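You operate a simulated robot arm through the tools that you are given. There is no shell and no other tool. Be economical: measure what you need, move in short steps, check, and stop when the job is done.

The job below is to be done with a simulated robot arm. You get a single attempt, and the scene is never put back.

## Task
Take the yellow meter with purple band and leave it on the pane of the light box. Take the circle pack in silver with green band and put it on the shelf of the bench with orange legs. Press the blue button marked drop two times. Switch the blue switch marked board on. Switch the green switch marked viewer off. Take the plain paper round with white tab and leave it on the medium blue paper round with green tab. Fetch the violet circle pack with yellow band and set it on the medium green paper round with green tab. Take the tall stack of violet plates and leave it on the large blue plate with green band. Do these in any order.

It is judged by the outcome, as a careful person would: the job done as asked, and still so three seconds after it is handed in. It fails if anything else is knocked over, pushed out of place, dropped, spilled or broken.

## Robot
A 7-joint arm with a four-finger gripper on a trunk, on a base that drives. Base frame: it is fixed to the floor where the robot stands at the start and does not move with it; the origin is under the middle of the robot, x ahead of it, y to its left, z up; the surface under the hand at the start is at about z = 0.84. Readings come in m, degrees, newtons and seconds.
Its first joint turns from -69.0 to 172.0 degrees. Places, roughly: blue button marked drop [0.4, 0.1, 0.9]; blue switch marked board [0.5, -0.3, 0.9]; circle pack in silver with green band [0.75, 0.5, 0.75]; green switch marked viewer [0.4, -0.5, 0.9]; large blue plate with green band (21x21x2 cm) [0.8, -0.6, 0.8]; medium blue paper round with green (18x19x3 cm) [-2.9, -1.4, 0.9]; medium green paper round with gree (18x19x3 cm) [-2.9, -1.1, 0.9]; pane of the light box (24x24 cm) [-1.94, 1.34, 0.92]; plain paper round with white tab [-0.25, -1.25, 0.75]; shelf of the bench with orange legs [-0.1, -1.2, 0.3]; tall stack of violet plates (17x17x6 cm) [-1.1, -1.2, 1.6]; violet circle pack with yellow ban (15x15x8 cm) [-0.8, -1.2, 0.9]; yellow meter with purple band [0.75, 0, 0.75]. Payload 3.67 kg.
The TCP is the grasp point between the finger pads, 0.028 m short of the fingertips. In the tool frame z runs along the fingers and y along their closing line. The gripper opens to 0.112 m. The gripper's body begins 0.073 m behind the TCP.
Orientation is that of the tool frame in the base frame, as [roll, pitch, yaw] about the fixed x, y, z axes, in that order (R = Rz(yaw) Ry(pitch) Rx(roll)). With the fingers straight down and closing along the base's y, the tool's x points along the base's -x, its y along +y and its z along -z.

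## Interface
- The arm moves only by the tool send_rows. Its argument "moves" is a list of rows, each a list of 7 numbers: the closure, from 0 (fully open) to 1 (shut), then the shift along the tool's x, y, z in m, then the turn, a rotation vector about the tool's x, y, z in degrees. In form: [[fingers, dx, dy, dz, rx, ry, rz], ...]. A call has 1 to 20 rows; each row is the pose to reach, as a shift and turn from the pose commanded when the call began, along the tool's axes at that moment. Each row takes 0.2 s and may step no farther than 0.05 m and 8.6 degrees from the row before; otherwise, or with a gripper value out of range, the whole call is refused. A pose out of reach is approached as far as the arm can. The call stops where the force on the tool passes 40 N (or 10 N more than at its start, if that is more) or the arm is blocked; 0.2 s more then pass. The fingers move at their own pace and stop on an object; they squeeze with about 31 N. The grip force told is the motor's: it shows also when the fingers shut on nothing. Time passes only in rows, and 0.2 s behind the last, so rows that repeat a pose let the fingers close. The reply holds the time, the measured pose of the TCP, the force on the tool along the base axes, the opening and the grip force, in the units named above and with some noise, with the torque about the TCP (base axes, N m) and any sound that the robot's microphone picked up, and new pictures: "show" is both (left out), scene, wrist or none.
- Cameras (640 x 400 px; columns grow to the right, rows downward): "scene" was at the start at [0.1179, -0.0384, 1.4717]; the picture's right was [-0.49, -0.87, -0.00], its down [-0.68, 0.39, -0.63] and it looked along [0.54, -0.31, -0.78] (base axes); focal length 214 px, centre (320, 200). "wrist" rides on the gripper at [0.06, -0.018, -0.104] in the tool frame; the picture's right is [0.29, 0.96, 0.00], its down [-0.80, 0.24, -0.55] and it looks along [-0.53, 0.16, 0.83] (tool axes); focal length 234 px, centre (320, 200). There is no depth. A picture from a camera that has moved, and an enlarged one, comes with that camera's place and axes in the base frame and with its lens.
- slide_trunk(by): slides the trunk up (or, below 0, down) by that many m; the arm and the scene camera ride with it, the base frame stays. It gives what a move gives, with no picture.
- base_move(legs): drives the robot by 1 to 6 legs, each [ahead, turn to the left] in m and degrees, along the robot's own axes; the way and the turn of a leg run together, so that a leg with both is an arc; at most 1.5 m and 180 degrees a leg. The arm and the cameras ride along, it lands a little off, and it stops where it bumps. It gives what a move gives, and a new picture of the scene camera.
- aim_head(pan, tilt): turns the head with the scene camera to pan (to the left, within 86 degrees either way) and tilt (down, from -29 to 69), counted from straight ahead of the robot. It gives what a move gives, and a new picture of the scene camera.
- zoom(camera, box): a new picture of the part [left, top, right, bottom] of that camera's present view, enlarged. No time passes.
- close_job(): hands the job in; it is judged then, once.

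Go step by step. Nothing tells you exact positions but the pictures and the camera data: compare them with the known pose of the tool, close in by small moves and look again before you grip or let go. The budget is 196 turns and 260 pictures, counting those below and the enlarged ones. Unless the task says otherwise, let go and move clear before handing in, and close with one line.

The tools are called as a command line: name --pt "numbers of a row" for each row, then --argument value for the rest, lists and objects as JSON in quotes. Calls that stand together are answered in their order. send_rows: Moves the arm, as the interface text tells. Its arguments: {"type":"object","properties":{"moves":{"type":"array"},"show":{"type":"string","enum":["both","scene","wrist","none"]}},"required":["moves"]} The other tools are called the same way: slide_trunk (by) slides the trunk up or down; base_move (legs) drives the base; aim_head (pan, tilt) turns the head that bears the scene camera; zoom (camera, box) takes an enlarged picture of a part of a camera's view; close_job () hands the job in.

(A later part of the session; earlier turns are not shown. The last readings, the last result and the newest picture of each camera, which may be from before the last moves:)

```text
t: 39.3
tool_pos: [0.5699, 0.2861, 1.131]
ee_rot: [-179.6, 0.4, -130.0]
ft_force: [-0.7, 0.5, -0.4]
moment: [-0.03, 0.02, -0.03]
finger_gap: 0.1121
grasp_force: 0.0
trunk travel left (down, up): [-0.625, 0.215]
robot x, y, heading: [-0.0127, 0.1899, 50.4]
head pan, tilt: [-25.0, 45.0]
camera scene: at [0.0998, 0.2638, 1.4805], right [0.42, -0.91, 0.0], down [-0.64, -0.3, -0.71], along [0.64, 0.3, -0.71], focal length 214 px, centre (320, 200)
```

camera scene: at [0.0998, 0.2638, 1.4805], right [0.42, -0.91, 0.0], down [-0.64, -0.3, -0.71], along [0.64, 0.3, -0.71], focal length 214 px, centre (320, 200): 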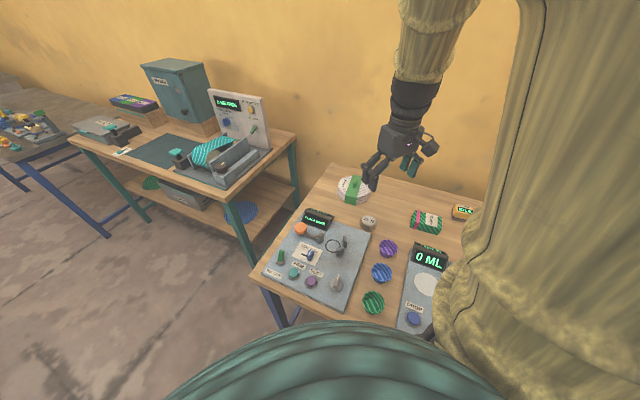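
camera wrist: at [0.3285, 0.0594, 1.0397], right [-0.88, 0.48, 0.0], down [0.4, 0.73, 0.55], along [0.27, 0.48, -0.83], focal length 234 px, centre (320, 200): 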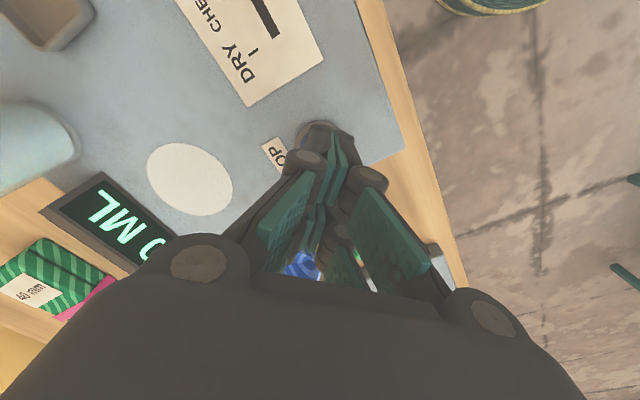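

send_rows --pt "0 -0.045 -0.015 0 0 0 0" --pt "0 -0.09 -0.03 0.01 0 0 0" --pt "0 -0.135 -0.045 0.02 0 0 0" --pt "0 -0.18 -0.06 0.03 0 0 0" --pt "0 -0.18 -0.06 0.03 0 0 0"

zoom --camera "scene" --box '[310, 150, 438, 230]'

```text
t: 40.5
tool_pos: [0.7296, 0.3854, 1.1029]
ee_rot: [-179.4, 0.4, -129.9]
ft_force: [0.7, -0.9, 1.0]
moment: [-0.02, -0.06, 0.01]
finger_gap: 0.1118
grasp_force: 0.1
trunk travel left (down, up): [-0.625, 0.215]
robot x, y, heading: [-0.0112, 0.188, 50.2]
head pan, tilt: [-25.0, 45.0]
camera scene: at [0.0973, 0.2637, 1.4806], right [0.43, -0.9, 0.0], down [-0.64, -0.3, -0.71], along [0.64, 0.3, -0.71], focal length 214 px, centre (320, 200)
camera wrist: at [0.7034, 0.3277, 1.2063], right [-0.92, 0.39, -0.01], down [0.32, 0.77, 0.56], along [0.23, 0.51, -0.83], focal length 234 px, centre (320, 200)
```

scene: 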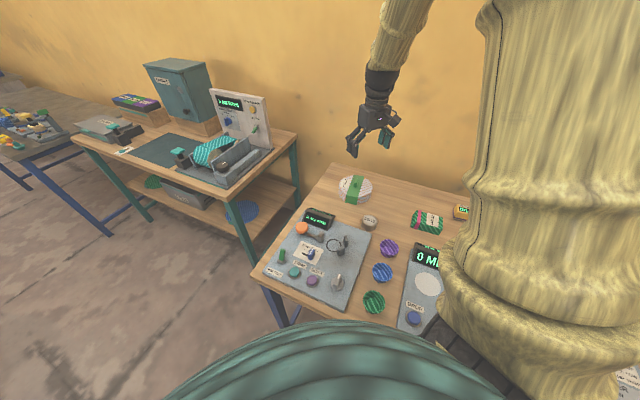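
wrist: 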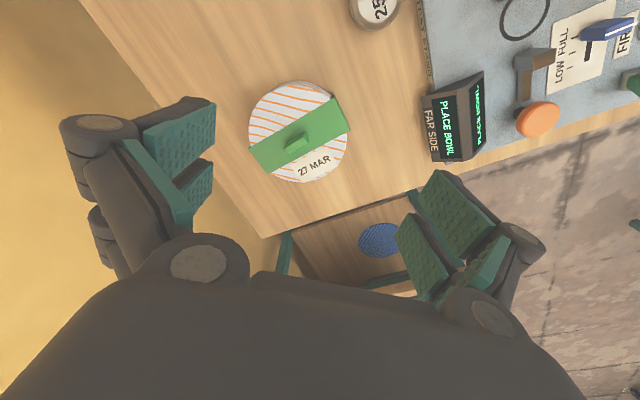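

```text
5.00 times, centred on (374, 190) of scene
camera zoom: at [0.0973, 0.2637, 1.4806], right [0.43, -0.9, 0.0], down [-0.64, -0.3, -0.71], along [0.64, 0.3, -0.71], focal length 1072 px, centre (50, 250)
```

zoom: 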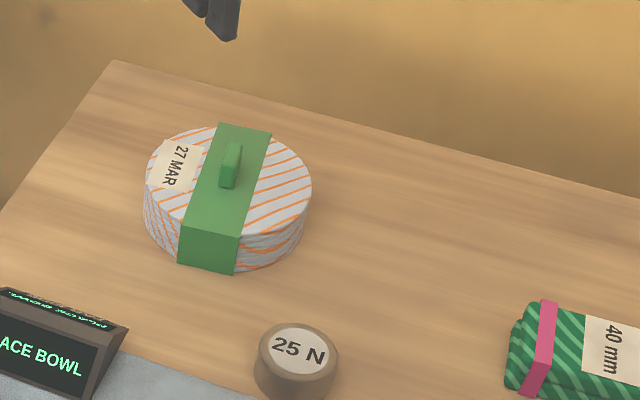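

The pack's green tab is at about (0.78, 0.416, 0.893), its long side along base x. I'll turn the tool so it closes along base y, then tilt it, since the pack must later go in under a bench top.

send_rows --pt "0 0 0.01 0 0 0 7.2" --pt "0 0 0.02 0 0 0 14.3" --pt "0 0.002 0.03 0.01 0 0 21.4" --pt "0 0.004 0.04 0.02 0 0 28.6" --pt "0 0.006 0.05 0.03 0 0 35.7" --pt "0 0.008 0.058 0.04 0 0 42.9" --pt "0 0.008 0.058 0.05 0 0 50" --pt "0 0.008 0.058 0.05 0 0 50"

aim_head --pan -86 --tilt 35

```text
t: 42.3
tool_pos: [0.6816, 0.4153, 1.0514]
ee_rot: [179.9, 0.5, -180.0]
ft_force: [-0.4, 0.2, -0.4]
moment: [-0.03, -0.02, 0.03]
finger_gap: 0.1121
grasp_force: 0.1
trunk travel left (down, up): [-0.625, 0.215]
robot x, y, heading: [-0.0063, 0.1935, 50.0]
head pan, tilt: [-25.0, 45.0]
camera scene: at [0.099, 0.2639, 1.4804], right [0.43, -0.9, 0.0], down [-0.64, -0.3, -0.71], along [0.64, 0.3, -0.71], focal length 214 px, centre (320, 200)
camera wrist: at [0.6209, 0.3975, 1.1546], right [-0.29, 0.96, 0.0], down [0.79, 0.24, 0.56], along [0.54, 0.16, -0.83], focal length 234 px, centre (320, 200)
```

scene: 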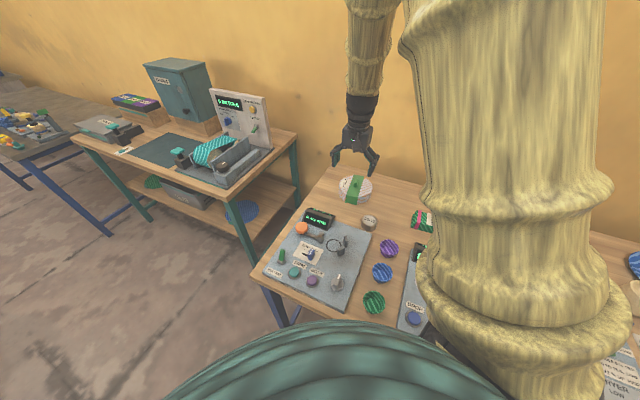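
wrist: 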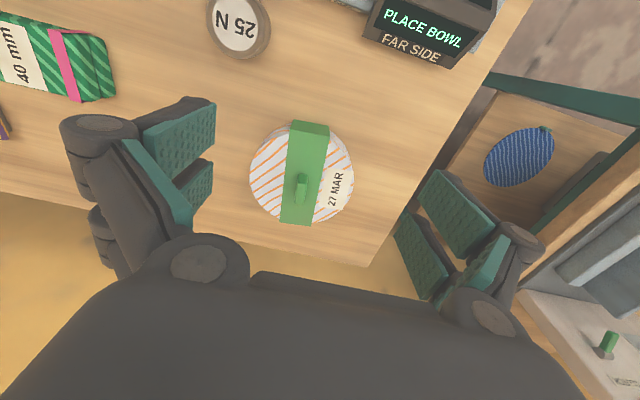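

```text
t: 43.6
tool_pos: [0.6811, 0.4173, 1.0527]
ee_rot: [-179.9, 0.4, 180.0]
ft_force: [-0.3, -0.2, 0.3]
moment: [0.06, 0.0, 0.01]
finger_gap: 0.1119
grasp_force: 0.1
trunk travel left (down, up): [-0.625, 0.215]
robot x, y, heading: [-0.0075, 0.1944, 50.0]
head pan, tilt: [-85.9, 35.0]
camera scene: at [0.0975, 0.1782, 1.4951], right [-0.58, -0.81, 0.0], down [-0.47, 0.33, -0.82], along [0.66, -0.48, -0.57], focal length 214 px, centre (320, 200)
```

scene: 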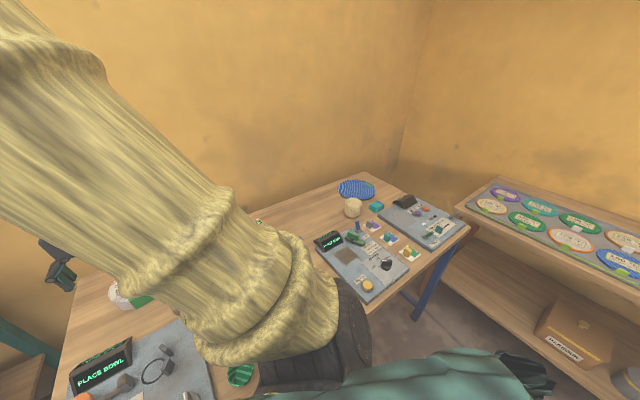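

The tool is aligned; I'll tilt it about 50° so the fingers point away and downward, then look.

send_rows --pt "0 0 0 -0.01 0 -7.2 0" --pt "0 0 0 -0.02 0 -14.3 0" --pt "0 0 0 -0.02 0 -21.4 0" --pt "0 0 0 -0.02 0 -28.6 0" --pt "0 0 0 -0.02 0 -35.7 0" --pt "0 0 0 -0.02 0 -42.9 0" --pt "0 0 0 -0.02 0 -50 0" --pt "0 0 0 -0.02 0 -50 0" --show "wrist"

aim_head --pan -25 --tilt 45

```text
t: 45.4
tool_pos: [0.6904, 0.404, 1.0628]
ee_rot: [173.3, 46.2, 172.3]
ft_force: [-0.6, 0.4, -0.4]
moment: [0.01, 0.02, 0.03]
finger_gap: 0.1121
grasp_force: 0.1
trunk travel left (down, up): [-0.625, 0.215]
robot x, y, heading: [-0.006, 0.1942, 50.3]
head pan, tilt: [-85.9, 35.0]
camera wrist: at [0.5715, 0.3882, 1.0898], right [-0.15, 0.98, -0.13], down [0.16, 0.15, 0.98], along [0.98, 0.13, -0.18], focal length 234 px, centre (320, 200)
```

wrist: 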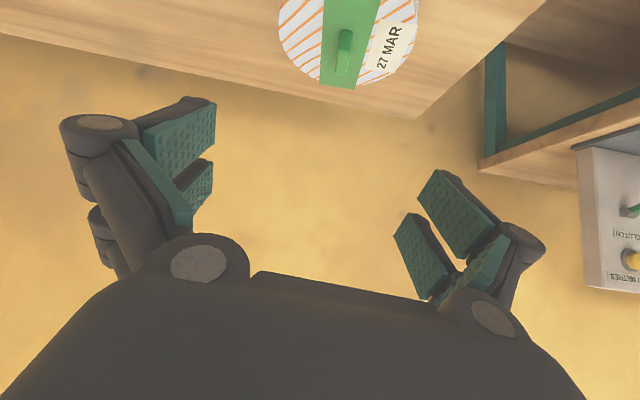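

```text
t: 46.7
tool_pos: [0.6894, 0.4012, 1.0596]
ee_rot: [173.8, 46.1, 172.6]
ft_force: [-0.9, -0.4, 0.2]
moment: [0.04, -0.02, -0.03]
finger_gap: 0.1121
grasp_force: 0.1
trunk travel left (down, up): [-0.625, 0.215]
robot x, y, heading: [-0.0052, 0.1896, 50.0]
head pan, tilt: [-25.0, 45.0]
camera scene: at [0.0995, 0.2642, 1.4803], right [0.42, -0.91, 0.0], down [-0.64, -0.3, -0.71], along [0.64, 0.3, -0.71], focal length 214 px, centre (320, 200)
```

scene: 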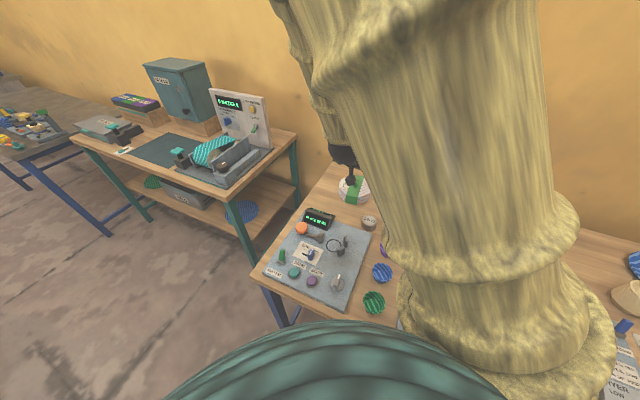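

The arm is at its limit tilting this close in. I'll back the base 0.15 m so the tilted reach is more natural.

base_move --legs '[[-0.15, 0]]'

send_rows --pt "0 0 0 0.02 0 0 0" --pt "0 0 0 0.04 0 0 0" --pt "0 0 0 0.06 0 0 0" --pt "0 0 0 0.06 0 0 0" --show "wrist"

```text
t: 48.1
tool_pos: [0.5913, 0.2794, 1.0585]
ee_rot: [174.2, 45.9, 172.7]
ft_force: [-1.6, -0.3, 0.1]
moment: [0.06, 0.02, 0.04]
finger_gap: 0.1122
grasp_force: 0.1
trunk travel left (down, up): [-0.625, 0.215]
robot x, y, heading: [-0.107, 0.0735, 50.2]
head pan, tilt: [-25.0, 45.0]
camera scene: at [-0.0001, 0.1448, 1.4806], right [0.43, -0.91, 0.0], down [-0.64, -0.3, -0.71], along [0.64, 0.3, -0.71], focal length 214 px, centre (320, 200)
```

scene: 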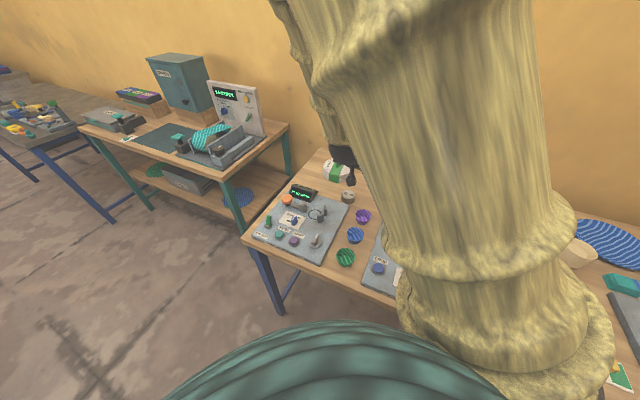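

```text
t: 49.1
tool_pos: [0.6366, 0.282, 1.0167]
ee_rot: [174.2, 46.0, 172.7]
ft_force: [-0.8, -0.2, 0.1]
moment: [0.0, 0.01, -0.02]
finger_gap: 0.112
grasp_force: 0.0
trunk travel left (down, up): [-0.625, 0.215]
robot x, y, heading: [-0.1059, 0.0682, 50.1]
head pan, tilt: [-25.0, 45.0]
camera wrist: at [0.5191, 0.2686, 1.0442], right [-0.15, 0.98, -0.14], down [0.16, 0.16, 0.97], along [0.98, 0.12, -0.18], focal length 234 px, centre (320, 200)
```

wrist: 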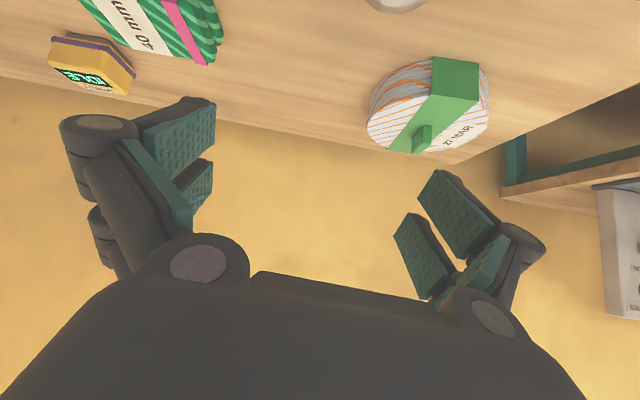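

The tilt is fine at this range, with a small roll to correct. I move to a staging point about 10 cm back from the tab along the finger direction.

send_rows --pt "0 0 0.04 0.02 0 0 -2" --pt "0 0 0.08 0.045 0 0 -4" --pt "0 0.002 0.11 0.07 0 0 -5" --pt "0 0.003 0.132 0.09 0 0 -5" --pt "0 0.003 0.132 0.09 0 0 -5"

```text
t: 50.3
tool_pos: [0.709, 0.4098, 0.9588]
ee_rot: [179.1, 45.7, 179.1]
ft_force: [0.8, 0.1, -1.2]
moment: [-0.01, -0.05, 0.0]
finger_gap: 0.1122
grasp_force: 0.0
trunk travel left (down, up): [-0.625, 0.215]
robot x, y, heading: [-0.1068, 0.0747, 50.3]
head pan, tilt: [-25.0, 45.0]
camera scene: at [0.0011, 0.1458, 1.4804], right [0.43, -0.91, 0.0], down [-0.64, -0.3, -0.71], along [0.64, 0.3, -0.71], focal length 214 px, centre (320, 200)
camera wrist: at [0.5918, 0.3914, 0.9873], right [-0.2, 0.96, -0.19], down [0.16, 0.23, 0.96], along [0.97, 0.16, -0.2], focal length 234 px, centre (320, 200)
```

scene: 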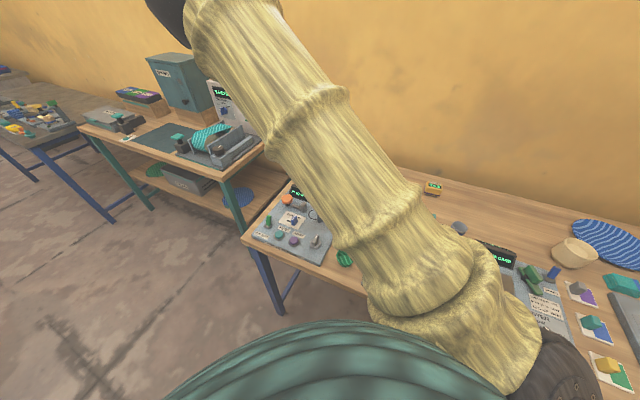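
wrist: 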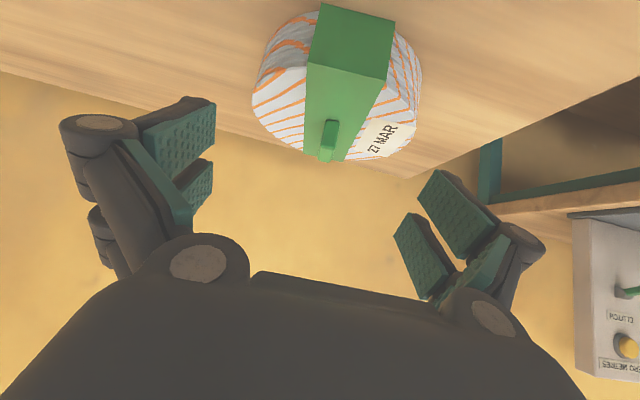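

The tab spans about z 0.887–0.914 at (0.78, 0.418), and the table is at 0.845. I slide in so the fingertips straddle the tab just above the lid.

send_rows --pt "0 -0.012 0.006 0.02 0 0 0" --pt "0 -0.012 0.008 0.045 0 0 0" --pt "0 -0.011 0.008 0.06 0 0 0" --pt "0 -0.011 0.008 0.07 0 0 0" --pt "0 -0.011 0.008 0.07 0 0 0" --show "wrist"

```text
t: 51.5
tool_pos: [0.7648, 0.4234, 0.9196]
ee_rot: [179.5, 46.2, 179.9]
ft_force: [0.9, 0.1, 0.1]
moment: [0.01, 0.02, -0.01]
finger_gap: 0.1122
grasp_force: 0.0
trunk travel left (down, up): [-0.625, 0.215]
robot x, y, heading: [-0.1068, 0.073, 50.3]
head pan, tilt: [-25.0, 45.0]
camera wrist: at [0.6471, 0.4049, 0.9483], right [-0.2, 0.96, -0.2], down [0.15, 0.23, 0.96], along [0.97, 0.17, -0.19], focal length 234 px, centre (320, 200)
```

wrist: 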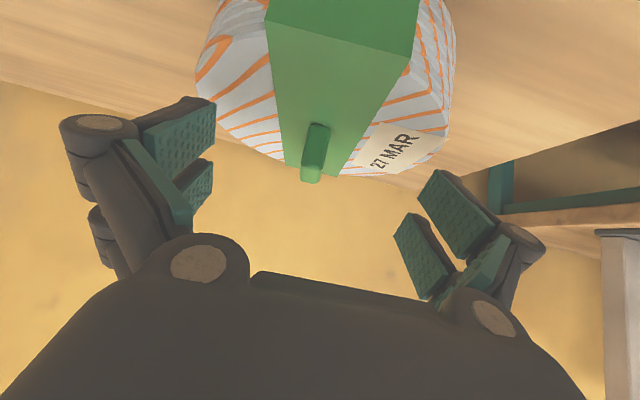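

The tab sits between the fingertips, about 5 mm to one side. I centre and close.

send_rows --pt "0 0 -0.006 0 0 0 0" --pt "0.5 0 -0.006 0 0 0 0" --pt "1 0 -0.006 0 0 0 0" --pt "1 0 -0.006 0 0 0 0" --pt "1 0 -0.006 0 0 0 0" --show "wrist"

```text
t: 52.7
tool_pos: [0.7639, 0.4172, 0.9195]
ee_rot: [179.3, 46.3, 179.9]
ft_force: [1.8, -1.4, 5.8]
moment: [-0.27, -0.01, 0.18]
finger_gap: 0.0127
grasp_force: 30.2
trunk travel left (down, up): [-0.625, 0.215]
robot x, y, heading: [-0.1016, 0.072, 50.2]
head pan, tilt: [-25.0, 45.0]
camera wrist: at [0.6474, 0.3982, 0.9486], right [-0.2, 0.96, -0.2], down [0.15, 0.23, 0.96], along [0.97, 0.17, -0.19], focal length 234 px, centre (320, 200)
```

wrist: 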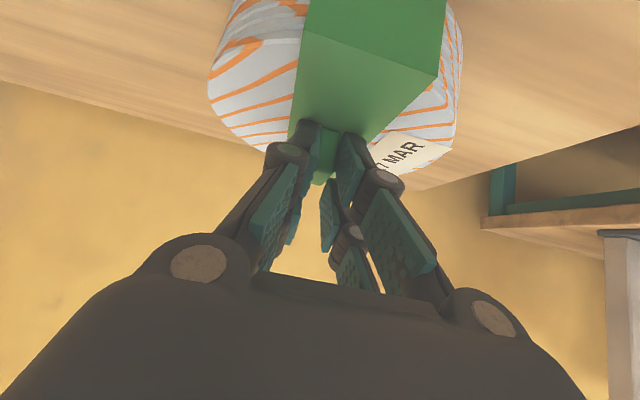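

The tab is gripped. I lift straight up and check it hangs level.

send_rows --pt "1 -0.022 0 -0.021 0 0 0" --pt "1 -0.05 0 -0.048 0 0 0" --pt "1 -0.08 0 -0.076 0 0 0" --pt "1 -0.08 0 -0.076 0 0 0" --show "wrist"

```text
t: 53.7
tool_pos: [0.7629, 0.4145, 1.0273]
ee_rot: [179.5, 45.9, 179.8]
ft_force: [0.0, -0.1, -2.0]
moment: [0.0, 0.03, 0.02]
finger_gap: 0.0126
grasp_force: 31.4
trunk travel left (down, up): [-0.625, 0.215]
robot x, y, heading: [-0.1093, 0.0728, 50.1]
head pan, tilt: [-25.0, 45.0]
camera wrist: at [0.6461, 0.3958, 1.056], right [-0.2, 0.96, -0.2], down [0.16, 0.23, 0.96], along [0.97, 0.16, -0.2], focal length 234 px, centre (320, 200)
```

wrist: 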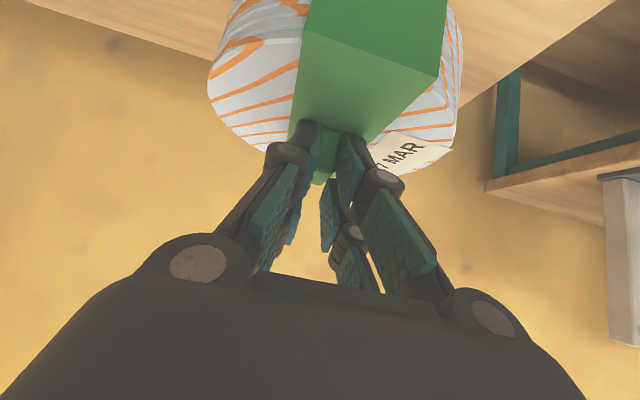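

The pack is held firmly and level. I'll raise the trunk for clearance, then swing and drive round towards the bench with orange legs.

slide_trunk --by 0.15

base_move --legs '[[0, -58.4], [-0.355, 0], [0, -31.6]]'

aim_head --pan -45 --tilt 40

```text
t: 55.4
tool_pos: [0.7626, 0.4152, 1.1796]
ee_rot: [179.2, 46.0, 179.7]
ft_force: [-0.6, -0.8, -1.5]
moment: [0.03, 0.04, -0.01]
finger_gap: 0.0129
grasp_force: 30.8
trunk travel left (down, up): [-0.775, 0.065]
robot x, y, heading: [-0.1046, 0.0749, 50.5]
head pan, tilt: [-25.0, 45.0]
```

```text
t: 61.8
tool_pos: [-0.1269, -0.7447, 1.1806]
ee_rot: [179.2, 46.0, 88.8]
ft_force: [-0.4, 0.4, -1.2]
moment: [0.01, -0.01, -0.03]
finger_gap: 0.0128
grasp_force: 31.2
trunk travel left (down, up): [-0.775, 0.065]
robot x, y, heading: [-0.459, 0.1291, -40.6]
head pan, tilt: [-25.0, 45.0]
camera scene: at [-0.3825, 0.0209, 1.6303], right [-0.91, -0.41, 0.0], down [-0.29, 0.65, -0.71], along [0.29, -0.64, -0.71], focal length 214 px, centre (320, 200)
```

scene: 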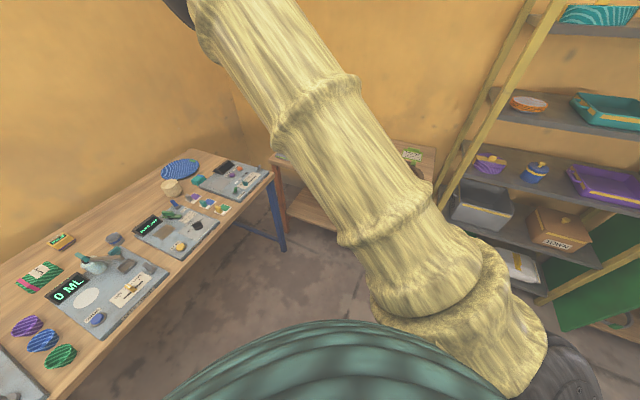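

```text
t: 62.7
tool_pos: [-0.1285, -0.7451, 1.1797]
ee_rot: [179.2, 46.1, 88.7]
ft_force: [-0.9, -0.7, -0.7]
moment: [-0.01, -0.02, -0.03]
finger_gap: 0.0127
grasp_force: 31.1
trunk travel left (down, up): [-0.775, 0.065]
robot x, y, heading: [-0.4565, 0.1332, -40.7]
head pan, tilt: [-45.0, 40.0]
camera scene: at [-0.4088, 0.0105, 1.6375], right [-1.0, -0.08, 0.0], down [-0.05, 0.64, -0.77], along [0.06, -0.76, -0.64], focal length 214 px, centre (320, 200)
```

scene: 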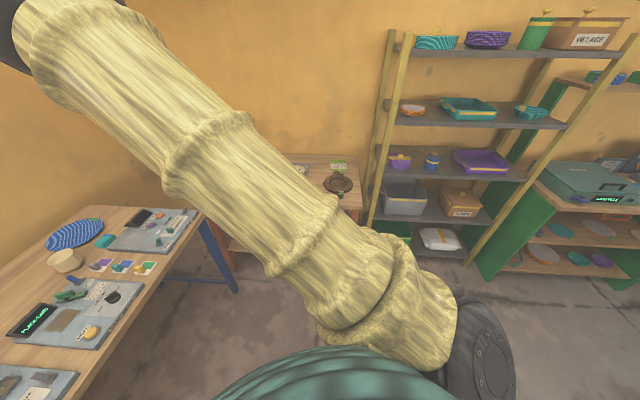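

The pack hangs in front of the bench. I back off a little more, lower the trunk, and use the wrist camera to view the shelf.

base_move --legs '[[-0.08, 0]]'

slide_trunk --by -0.7

zoom --camera "wrist" --box '[0, 0, 640, 400]'

zoom --camera "scene" --box '[0, 0, 640, 400]'

```text
t: 63.7
tool_pos: [-0.191, -0.6903, 1.1808]
ee_rot: [179.1, 46.1, 88.5]
ft_force: [-1.4, 1.1, -0.5]
moment: [0.05, -0.04, 0.06]
finger_gap: 0.0126
grasp_force: 30.9
trunk travel left (down, up): [-0.775, 0.065]
robot x, y, heading: [-0.5154, 0.1828, -40.7]
head pan, tilt: [-45.0, 40.0]
camera scene: at [-0.4729, 0.0655, 1.6379], right [-1.0, -0.07, 0.0], down [-0.05, 0.64, -0.77], along [0.06, -0.76, -0.64], focal length 214 px, centre (320, 200)
```

scene: 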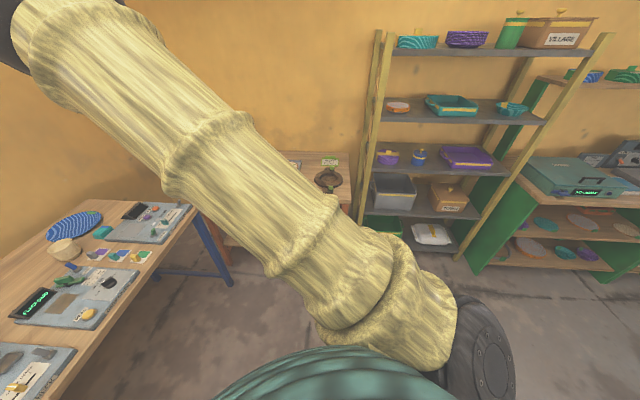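

```text
refused: -0.7 is not a number from -0.4 to 0.4
```

```text
1.00 times, centred on (320, 200) of wrist (not enlarged: the box is as wide or as high as the picture)
camera zoom: at [-0.2079, -0.5744, 1.2102], right [0.96, 0.19, -0.2], down [0.23, -0.16, 0.96], along [0.15, -0.97, -0.19], focal length 234 px, centre (320, 200)
```

zoom: 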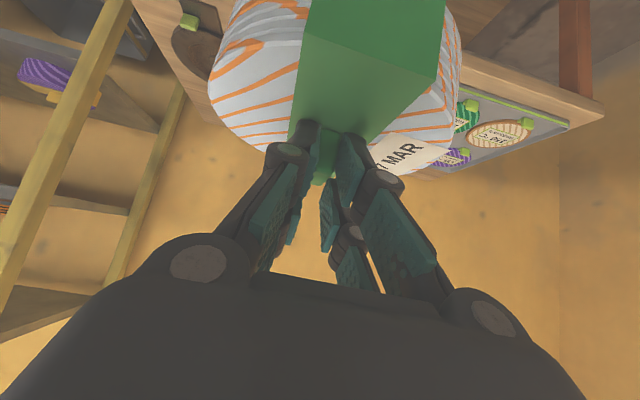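

```text
1.00 times, centred on (320, 200) of scene (not enlarged: the box is as wide or as high as the picture)
camera zoom: at [-0.4729, 0.0655, 1.6379], right [-1.0, -0.07, 0.0], down [-0.05, 0.64, -0.77], along [0.06, -0.76, -0.64], focal length 214 px, centre (320, 200)
```

zoom: 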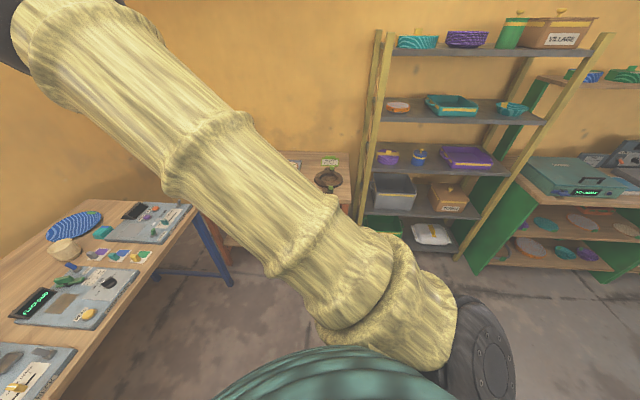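

slide_trunk --by -0.4

slide_trunk --by -0.3

zoom --camera "wrist" --box '[0, 0, 640, 400]'

aim_head --pan -20 --tilt 20

```text
t: 67.6
tool_pos: [-0.1879, -0.6935, 0.7793]
ee_rot: [179.1, 46.0, 88.6]
ft_force: [-0.4, -0.1, -1.7]
moment: [0.01, -0.02, -0.02]
finger_gap: 0.0125
grasp_force: 31.4
trunk travel left (down, up): [-0.375, 0.465]
robot x, y, heading: [-0.5168, 0.1778, -40.6]
head pan, tilt: [-45.0, 40.0]
```

```text
t: 70.6
tool_pos: [-0.1884, -0.6924, 0.4798]
ee_rot: [179.2, 46.0, 88.6]
ft_force: [-1.1, 0.7, -0.2]
moment: [0.01, 0.0, 0.02]
finger_gap: 0.0127
grasp_force: 31.6
trunk travel left (down, up): [-0.075, 0.765]
robot x, y, heading: [-0.513, 0.1796, -40.8]
head pan, tilt: [-45.0, 40.0]
```

```text
1.00 times, centred on (320, 200) of wrist (not enlarged: the box is as wide or as high as the picture)
camera zoom: at [-0.2057, -0.5762, 0.5081], right [0.96, 0.19, -0.2], down [0.23, -0.16, 0.96], along [0.15, -0.97, -0.19], focal length 234 px, centre (320, 200)
```

zoom: 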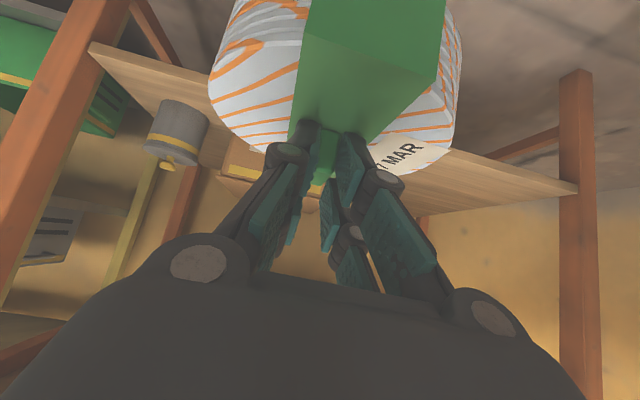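

```text
t: 71.5
tool_pos: [-0.189, -0.6927, 0.4796]
ee_rot: [179.2, 46.0, 88.6]
ft_force: [-0.7, -0.2, -0.1]
moment: [0.02, 0.02, -0.02]
finger_gap: 0.0128
grasp_force: 30.9
trunk travel left (down, up): [-0.075, 0.765]
robot x, y, heading: [-0.5151, 0.1789, -40.6]
head pan, tilt: [-20.0, 20.0]
camera scene: at [-0.4305, 0.0664, 0.9689], right [-0.87, -0.49, 0.0], down [-0.17, 0.3, -0.94], along [0.46, -0.82, -0.34], focal length 214 px, centre (320, 200)
```

scene: 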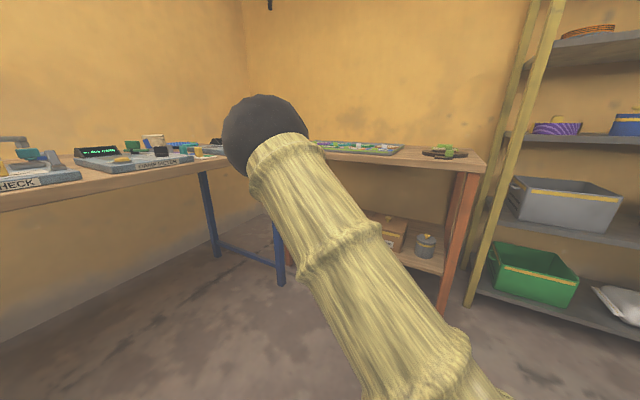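

The shelf's front edge is near y≈-0.91, x from -0.5 to 0.33, with the box and pot on the left; free room is around (0.12, -1.03). I raise slightly and drive in diagonally, in two stages.

slide_trunk --by 0.04

base_move --legs '[[0, -2.5], [0.2, 0]]'

zoom --camera "wrist" --box '[0, 0, 640, 400]'

aim_head --pan -60 --tilt 20

```text
t: 72.3
tool_pos: [-0.1888, -0.6926, 0.5198]
ee_rot: [179.1, 46.0, 88.7]
ft_force: [-0.3, -0.5, -1.5]
moment: [0.03, -0.02, -0.03]
finger_gap: 0.0128
grasp_force: 31.1
trunk travel left (down, up): [-0.115, 0.725]
robot x, y, heading: [-0.5212, 0.1808, -40.7]
head pan, tilt: [-20.0, 20.0]
```

```text
t: 74.3
tool_pos: [-0.0773, -0.8435, 0.52]
ee_rot: [179.2, 45.9, 86.3]
ft_force: [0.1, -0.1, -0.2]
moment: [0.03, 0.01, 0.0]
finger_gap: 0.0125
grasp_force: 31.0
trunk travel left (down, up): [-0.115, 0.725]
robot x, y, heading: [-0.3682, 0.0434, -43.0]
head pan, tilt: [-20.0, 20.0]
camera scene: at [-0.2881, -0.0749, 1.009], right [-0.89, -0.45, 0.0], down [-0.15, 0.31, -0.94], along [0.43, -0.84, -0.34], focal length 214 px, centre (320, 200)
```

scene: 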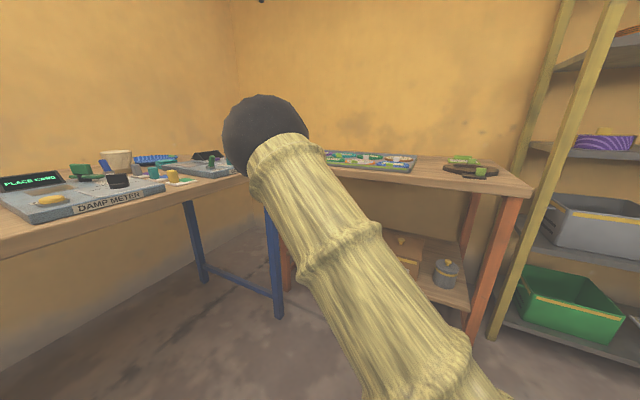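

```text
1.00 times, centred on (320, 200) of wrist (not enlarged: the box is as wide or as high as the picture)
camera zoom: at [-0.09, -0.7265, 0.5481], right [0.97, 0.15, -0.2], down [0.22, -0.17, 0.96], along [0.11, -0.97, -0.19], focal length 234 px, centre (320, 200)
```

zoom: 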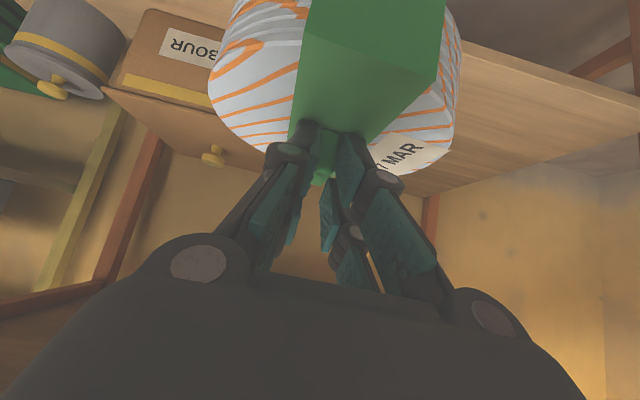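

```text
t: 75.3
tool_pos: [-0.0764, -0.8438, 0.5199]
ee_rot: [179.2, 46.1, 86.3]
ft_force: [-0.8, 0.4, -1.2]
moment: [0.03, 0.01, 0.04]
finger_gap: 0.0127
grasp_force: 30.5
trunk travel left (down, up): [-0.115, 0.725]
robot x, y, heading: [-0.371, 0.0417, -42.9]
head pan, tilt: [-60.0, 20.0]
camera scene: at [-0.3512, -0.0827, 1.009], right [-0.97, 0.23, 0.0], down [0.08, 0.33, -0.94], along [-0.21, -0.92, -0.34], focal length 214 px, centre (320, 200)
```

scene: 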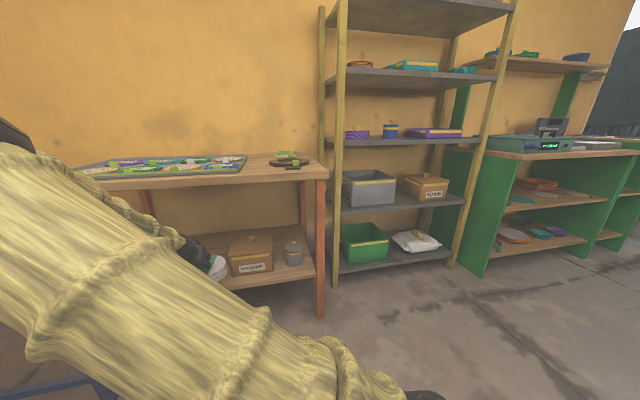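

The view is clear: the box's edge is at x≈-0.12 and the shelf beyond it is free. I drive the remaining 0.27 m in.

base_move --legs '[[0.27, 0]]'

zoom --camera "wrist" --box '[0, 0, 640, 400]'

aim_head --pan -75 --tilt 20

```text
t: 77.3
tool_pos: [0.1227, -1.0292, 0.5197]
ee_rot: [179.2, 46.0, 86.2]
ft_force: [-0.7, -1.0, -0.7]
moment: [0.05, -0.02, 0.03]
finger_gap: 0.0126
grasp_force: 30.6
trunk travel left (down, up): [-0.115, 0.725]
robot x, y, heading: [-0.1685, -0.1409, -42.9]
head pan, tilt: [-60.0, 20.0]
camera scene: at [-0.1508, -0.2699, 1.009], right [-0.97, 0.23, 0.0], down [0.08, 0.33, -0.94], along [-0.21, -0.92, -0.34], focal length 214 px, centre (320, 200)
```

scene: 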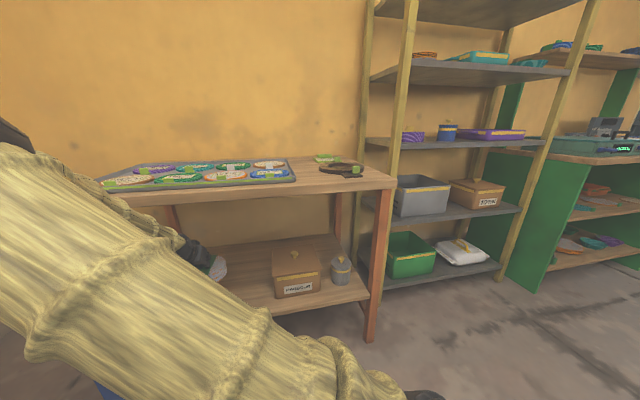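

```text
1.00 times, centred on (320, 200) of wrist (not enlarged: the box is as wide or as high as the picture)
camera zoom: at [0.1109, -0.9136, 0.5479], right [0.97, 0.15, -0.2], down [0.22, -0.17, 0.96], along [0.11, -0.97, -0.2], focal length 234 px, centre (320, 200)
```

zoom: 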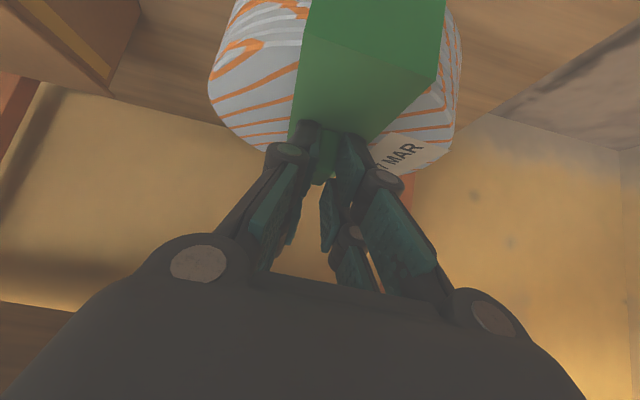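

```text
t: 78.0
tool_pos: [0.1225, -1.0315, 0.5194]
ee_rot: [179.3, 46.0, 86.3]
ft_force: [-0.3, 0.6, -0.7]
moment: [0.03, 0.0, 0.0]
finger_gap: 0.0129
grasp_force: 31.0
trunk travel left (down, up): [-0.115, 0.725]
robot x, y, heading: [-0.172, -0.1407, -43.0]
head pan, tilt: [-75.0, 20.0]
camera scene: at [-0.1735, -0.2615, 1.009], right [-0.88, 0.47, 0.0], down [0.16, 0.3, -0.94], along [-0.44, -0.83, -0.34], focal length 214 px, centre (320, 200)
```

scene: 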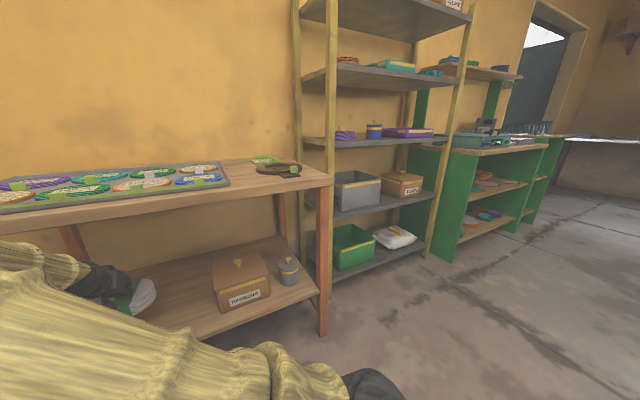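

The pack is over the free part of the shelf. I lower the trunk 9 cm, then check the gap.

slide_trunk --by -0.09

zoom --camera "scene" --box '[40, 220, 360, 400]'

```text
t: 79.3
tool_pos: [0.1229, -1.0299, 0.4296]
ee_rot: [179.2, 45.9, 86.2]
ft_force: [-0.1, -0.5, -1.0]
moment: [0.02, 0.01, -0.01]
finger_gap: 0.0127
grasp_force: 30.9
trunk travel left (down, up): [-0.025, 0.815]
robot x, y, heading: [-0.1703, -0.1447, -43.0]
head pan, tilt: [-75.0, 20.0]
```

```text
2.00 times, centred on (200, 310) of scene
camera zoom: at [-0.1735, -0.2614, 0.9191], right [-0.88, 0.47, 0.0], down [0.16, 0.3, -0.94], along [-0.44, -0.83, -0.34], focal length 429 px, centre (560, -20)
```

zoom: 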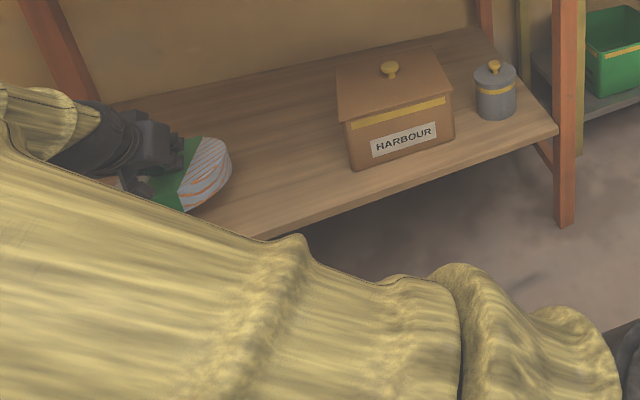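

I push 3 cm deeper and lower slowly until contact.

send_rows --pt "1 -0.014 0 0.014 0 0 0" --pt "1 -0.021 0 0.0215 0 0 0" --pt "1 -0.0066 0 0.0354 0 0 0" --pt "1 0.0006 0 0.0424 0 0 0" --pt "1 0.0042 0 0.0458 0 0 0" --pt "1 0.0078 0 0.0493 0 0 0" --pt "1 0.0114 0 0.0528 0 0 0" --pt "1 0.015 0 0.0563 0 0 0" --pt "1 0.015 0 0.0563 0 0 0" --show "scene"

```text
t: 81.3
tool_pos: [0.1232, -1.0609, 0.3803]
ee_rot: [179.2, 46.1, 86.3]
ft_force: [0.9, -0.7, 2.8]
moment: [-0.3, 0.16, 0.12]
finger_gap: 0.0127
grasp_force: 31.1
trunk travel left (down, up): [-0.025, 0.815]
robot x, y, heading: [-0.1661, -0.1415, -42.9]
head pan, tilt: [-75.0, 20.0]
camera scene: at [-0.1736, -0.2612, 0.9191], right [-0.88, 0.47, 0.0], down [0.16, 0.3, -0.94], along [-0.44, -0.83, -0.34], focal length 214 px, centre (320, 200)
```

scene: 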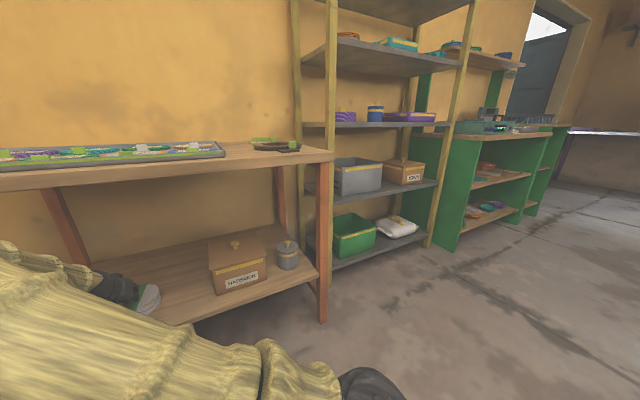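

Contact has begun (force and moment changed). A few mm more to seat it.

send_rows --pt "1 0.0015 0 0.0014 0 0 0" --pt "1 0.0029 0 0.0028 0 0 0" --pt "1 0.0029 0 0.0028 0 0 0" --show "wrist"

```text
t: 82.1
tool_pos: [0.1237, -1.0604, 0.38]
ee_rot: [179.0, 46.3, 86.2]
ft_force: [5.2, 5.8, 30.1]
moment: [0.12, 0.0, 0.08]
finger_gap: 0.0127
grasp_force: 30.7
trunk travel left (down, up): [-0.025, 0.815]
robot x, y, heading: [-0.1676, -0.1417, -42.8]
head pan, tilt: [-75.0, 20.0]
camera wrist: at [0.1102, -0.9439, 0.4081], right [0.97, 0.15, -0.2], down [0.22, -0.16, 0.96], along [0.11, -0.98, -0.19], focal length 234 px, centre (320, 200)
```

wrist: 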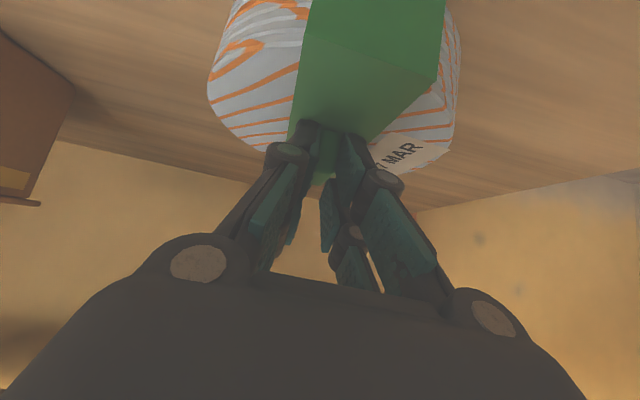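

It is seated on the shelf (30 N). I release the preload, open, and back out along the finger direction.

send_rows --pt "1 -0.0029 0 -0.0028 0 0 0" --pt "0.6 -0.0029 0 -0.0028 0 0 0" --pt "0 -0.0029 0 -0.0028 0 0 0" --pt "0 -0.003 0 -0.003 0 0 0" --pt "0 -0.006 0 -0.02 0 0 0" --pt "0 -0.01 0 -0.05 0 0 0" --pt "0 -0.015 0 -0.09 0 0 0" --pt "0 -0.015 0 -0.13 0 0 0"

```text
t: 84.1
tool_pos: [0.0825, -0.9808, 0.3783]
ee_rot: [-175.9, 39.2, 86.4]
ft_force: [-1.2, -0.3, -0.1]
moment: [0.02, -0.01, -0.03]
finger_gap: 0.112
grasp_force: 0.3
trunk travel left (down, up): [-0.025, 0.815]
robot x, y, heading: [-0.1702, -0.1446, -43.3]
head pan, tilt: [-75.0, 20.0]
stopped in row 8: the arm was blocked; the commanded pose is now the measured one
camera scene: at [-0.1734, -0.2615, 0.919], right [-0.88, 0.47, 0.0], down [0.16, 0.3, -0.94], along [-0.44, -0.83, -0.34], focal length 214 px, centre (320, 200)
camera wrist: at [0.0789, -0.8676, 0.4217], right [0.96, 0.12, -0.24], down [0.26, -0.3, 0.92], along [0.04, -0.95, -0.32], focal length 234 px, centre (320, 200)
```

scene: 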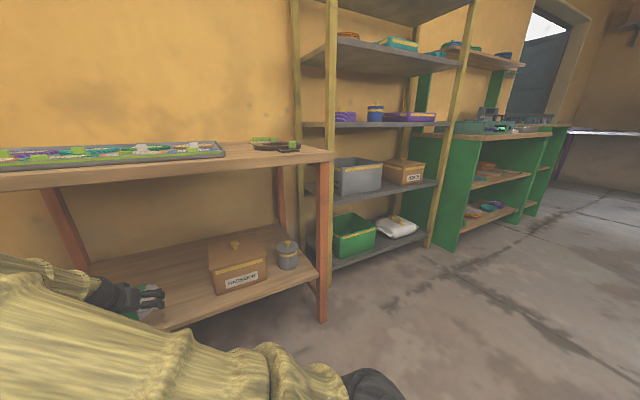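
wrist: 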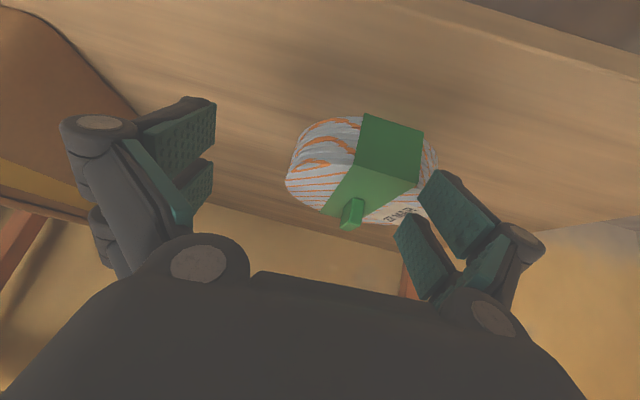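

The arm folded to a limit but the pack stands undisturbed. I raise the trunk a little and then drive back out.

slide_trunk --by 0.05

base_move --legs '[[-0.4, 0]]'

zoom --camera "wrist" --box '[0, 0, 640, 400]'

```text
t: 85.0
tool_pos: [0.0822, -0.9808, 0.4291]
ee_rot: [-176.0, 39.2, 86.5]
ft_force: [-0.3, -0.1, 0.2]
moment: [-0.01, -0.02, 0.0]
finger_gap: 0.1119
grasp_force: 0.2
trunk travel left (down, up): [-0.075, 0.765]
robot x, y, heading: [-0.1688, -0.1444, -42.9]
head pan, tilt: [-75.0, 20.0]
```

```text
t: 87.5
tool_pos: [-0.2135, -0.7035, 0.4284]
ee_rot: [-176.1, 39.2, 86.3]
ft_force: [-0.6, -0.1, -0.3]
moment: [0.0, -0.02, -0.04]
finger_gap: 0.1122
grasp_force: 0.0
trunk travel left (down, up): [-0.075, 0.765]
robot x, y, heading: [-0.4634, 0.1303, -43.3]
head pan, tilt: [-75.0, 20.0]
camera scene: at [-0.4691, 0.0149, 0.969], right [-0.88, 0.47, 0.0], down [0.16, 0.3, -0.94], along [-0.44, -0.83, -0.34], focal length 214 px, centre (320, 200)
```

scene: 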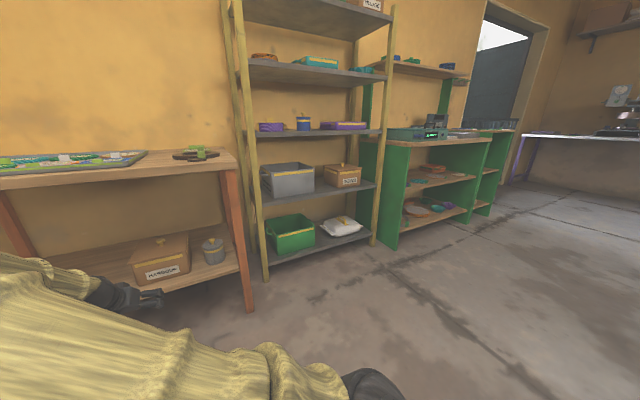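

```text
1.00 times, centred on (320, 200) of wrist (not enlarged: the box is as wide or as high as the picture)
camera zoom: at [-0.2167, -0.5916, 0.4729], right [0.96, 0.12, -0.23], down [0.26, -0.3, 0.92], along [0.04, -0.95, -0.32], focal length 234 px, centre (320, 200)
```

zoom: 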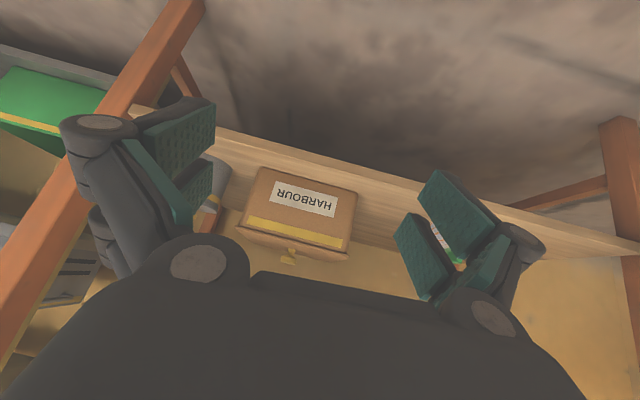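

Clear of the bench. Now I raise the trunk fully and look at the rack with the violet items.

slide_trunk --by 0.4

slide_trunk --by 0.36

aim_head --pan -75 --tilt 10

zoom --camera "scene" --box '[220, 40, 460, 190]'

```text
t: 91.4
tool_pos: [-0.2133, -0.7045, 0.8292]
ee_rot: [-176.0, 39.2, 86.2]
ft_force: [1.0, 0.3, -0.7]
moment: [0.0, -0.01, 0.04]
finger_gap: 0.1117
grasp_force: 0.0
trunk travel left (down, up): [-0.475, 0.365]
robot x, y, heading: [-0.4637, 0.1333, -43.4]
head pan, tilt: [-75.0, 20.0]
```

```text
t: 94.9
tool_pos: [-0.2131, -0.7037, 1.19]
ee_rot: [-176.1, 39.2, 86.2]
ft_force: [0.2, 0.3, 0.4]
moment: [0.02, 0.01, 0.0]
finger_gap: 0.1122
grasp_force: 0.1
trunk travel left (down, up): [-0.835, 0.005]
robot x, y, heading: [-0.4659, 0.1325, -43.0]
head pan, tilt: [-75.0, 20.0]
```

```text
t: 95.6
tool_pos: [-0.213, -0.7055, 1.1894]
ee_rot: [-176.0, 39.1, 86.2]
ft_force: [-0.4, 0.6, 0.1]
moment: [0.0, 0.01, 0.0]
finger_gap: 0.112
grasp_force: 0.1
trunk travel left (down, up): [-0.835, 0.005]
robot x, y, heading: [-0.4628, 0.133, -43.3]
head pan, tilt: [-75.0, 10.0]
camera scene: at [-0.4691, 0.0148, 1.7452], right [-0.88, 0.47, 0.0], down [0.08, 0.15, -0.98], along [-0.46, -0.87, -0.17], focal length 214 px, centre (320, 200)
```

scene: 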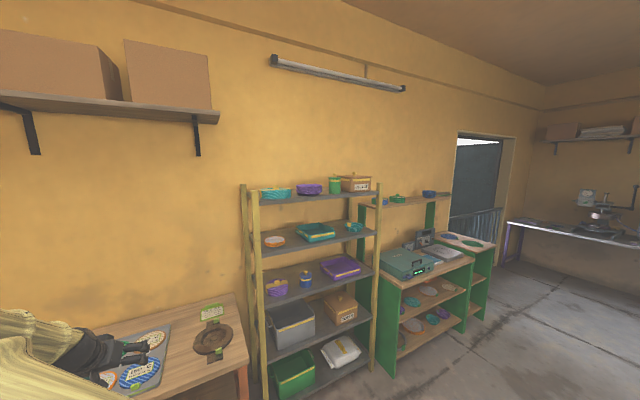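

```text
2.67 times, centred on (340, 115) of scene
camera zoom: at [-0.4691, 0.0148, 1.7452], right [-0.88, 0.47, 0.0], down [0.08, 0.15, -0.98], along [-0.46, -0.87, -0.17], focal length 572 px, centre (267, 427)
```

zoom: 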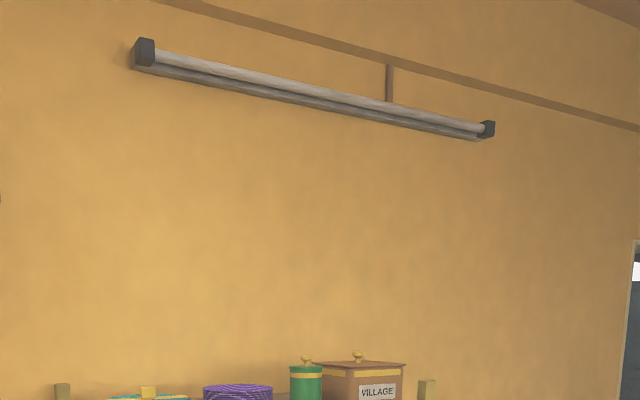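

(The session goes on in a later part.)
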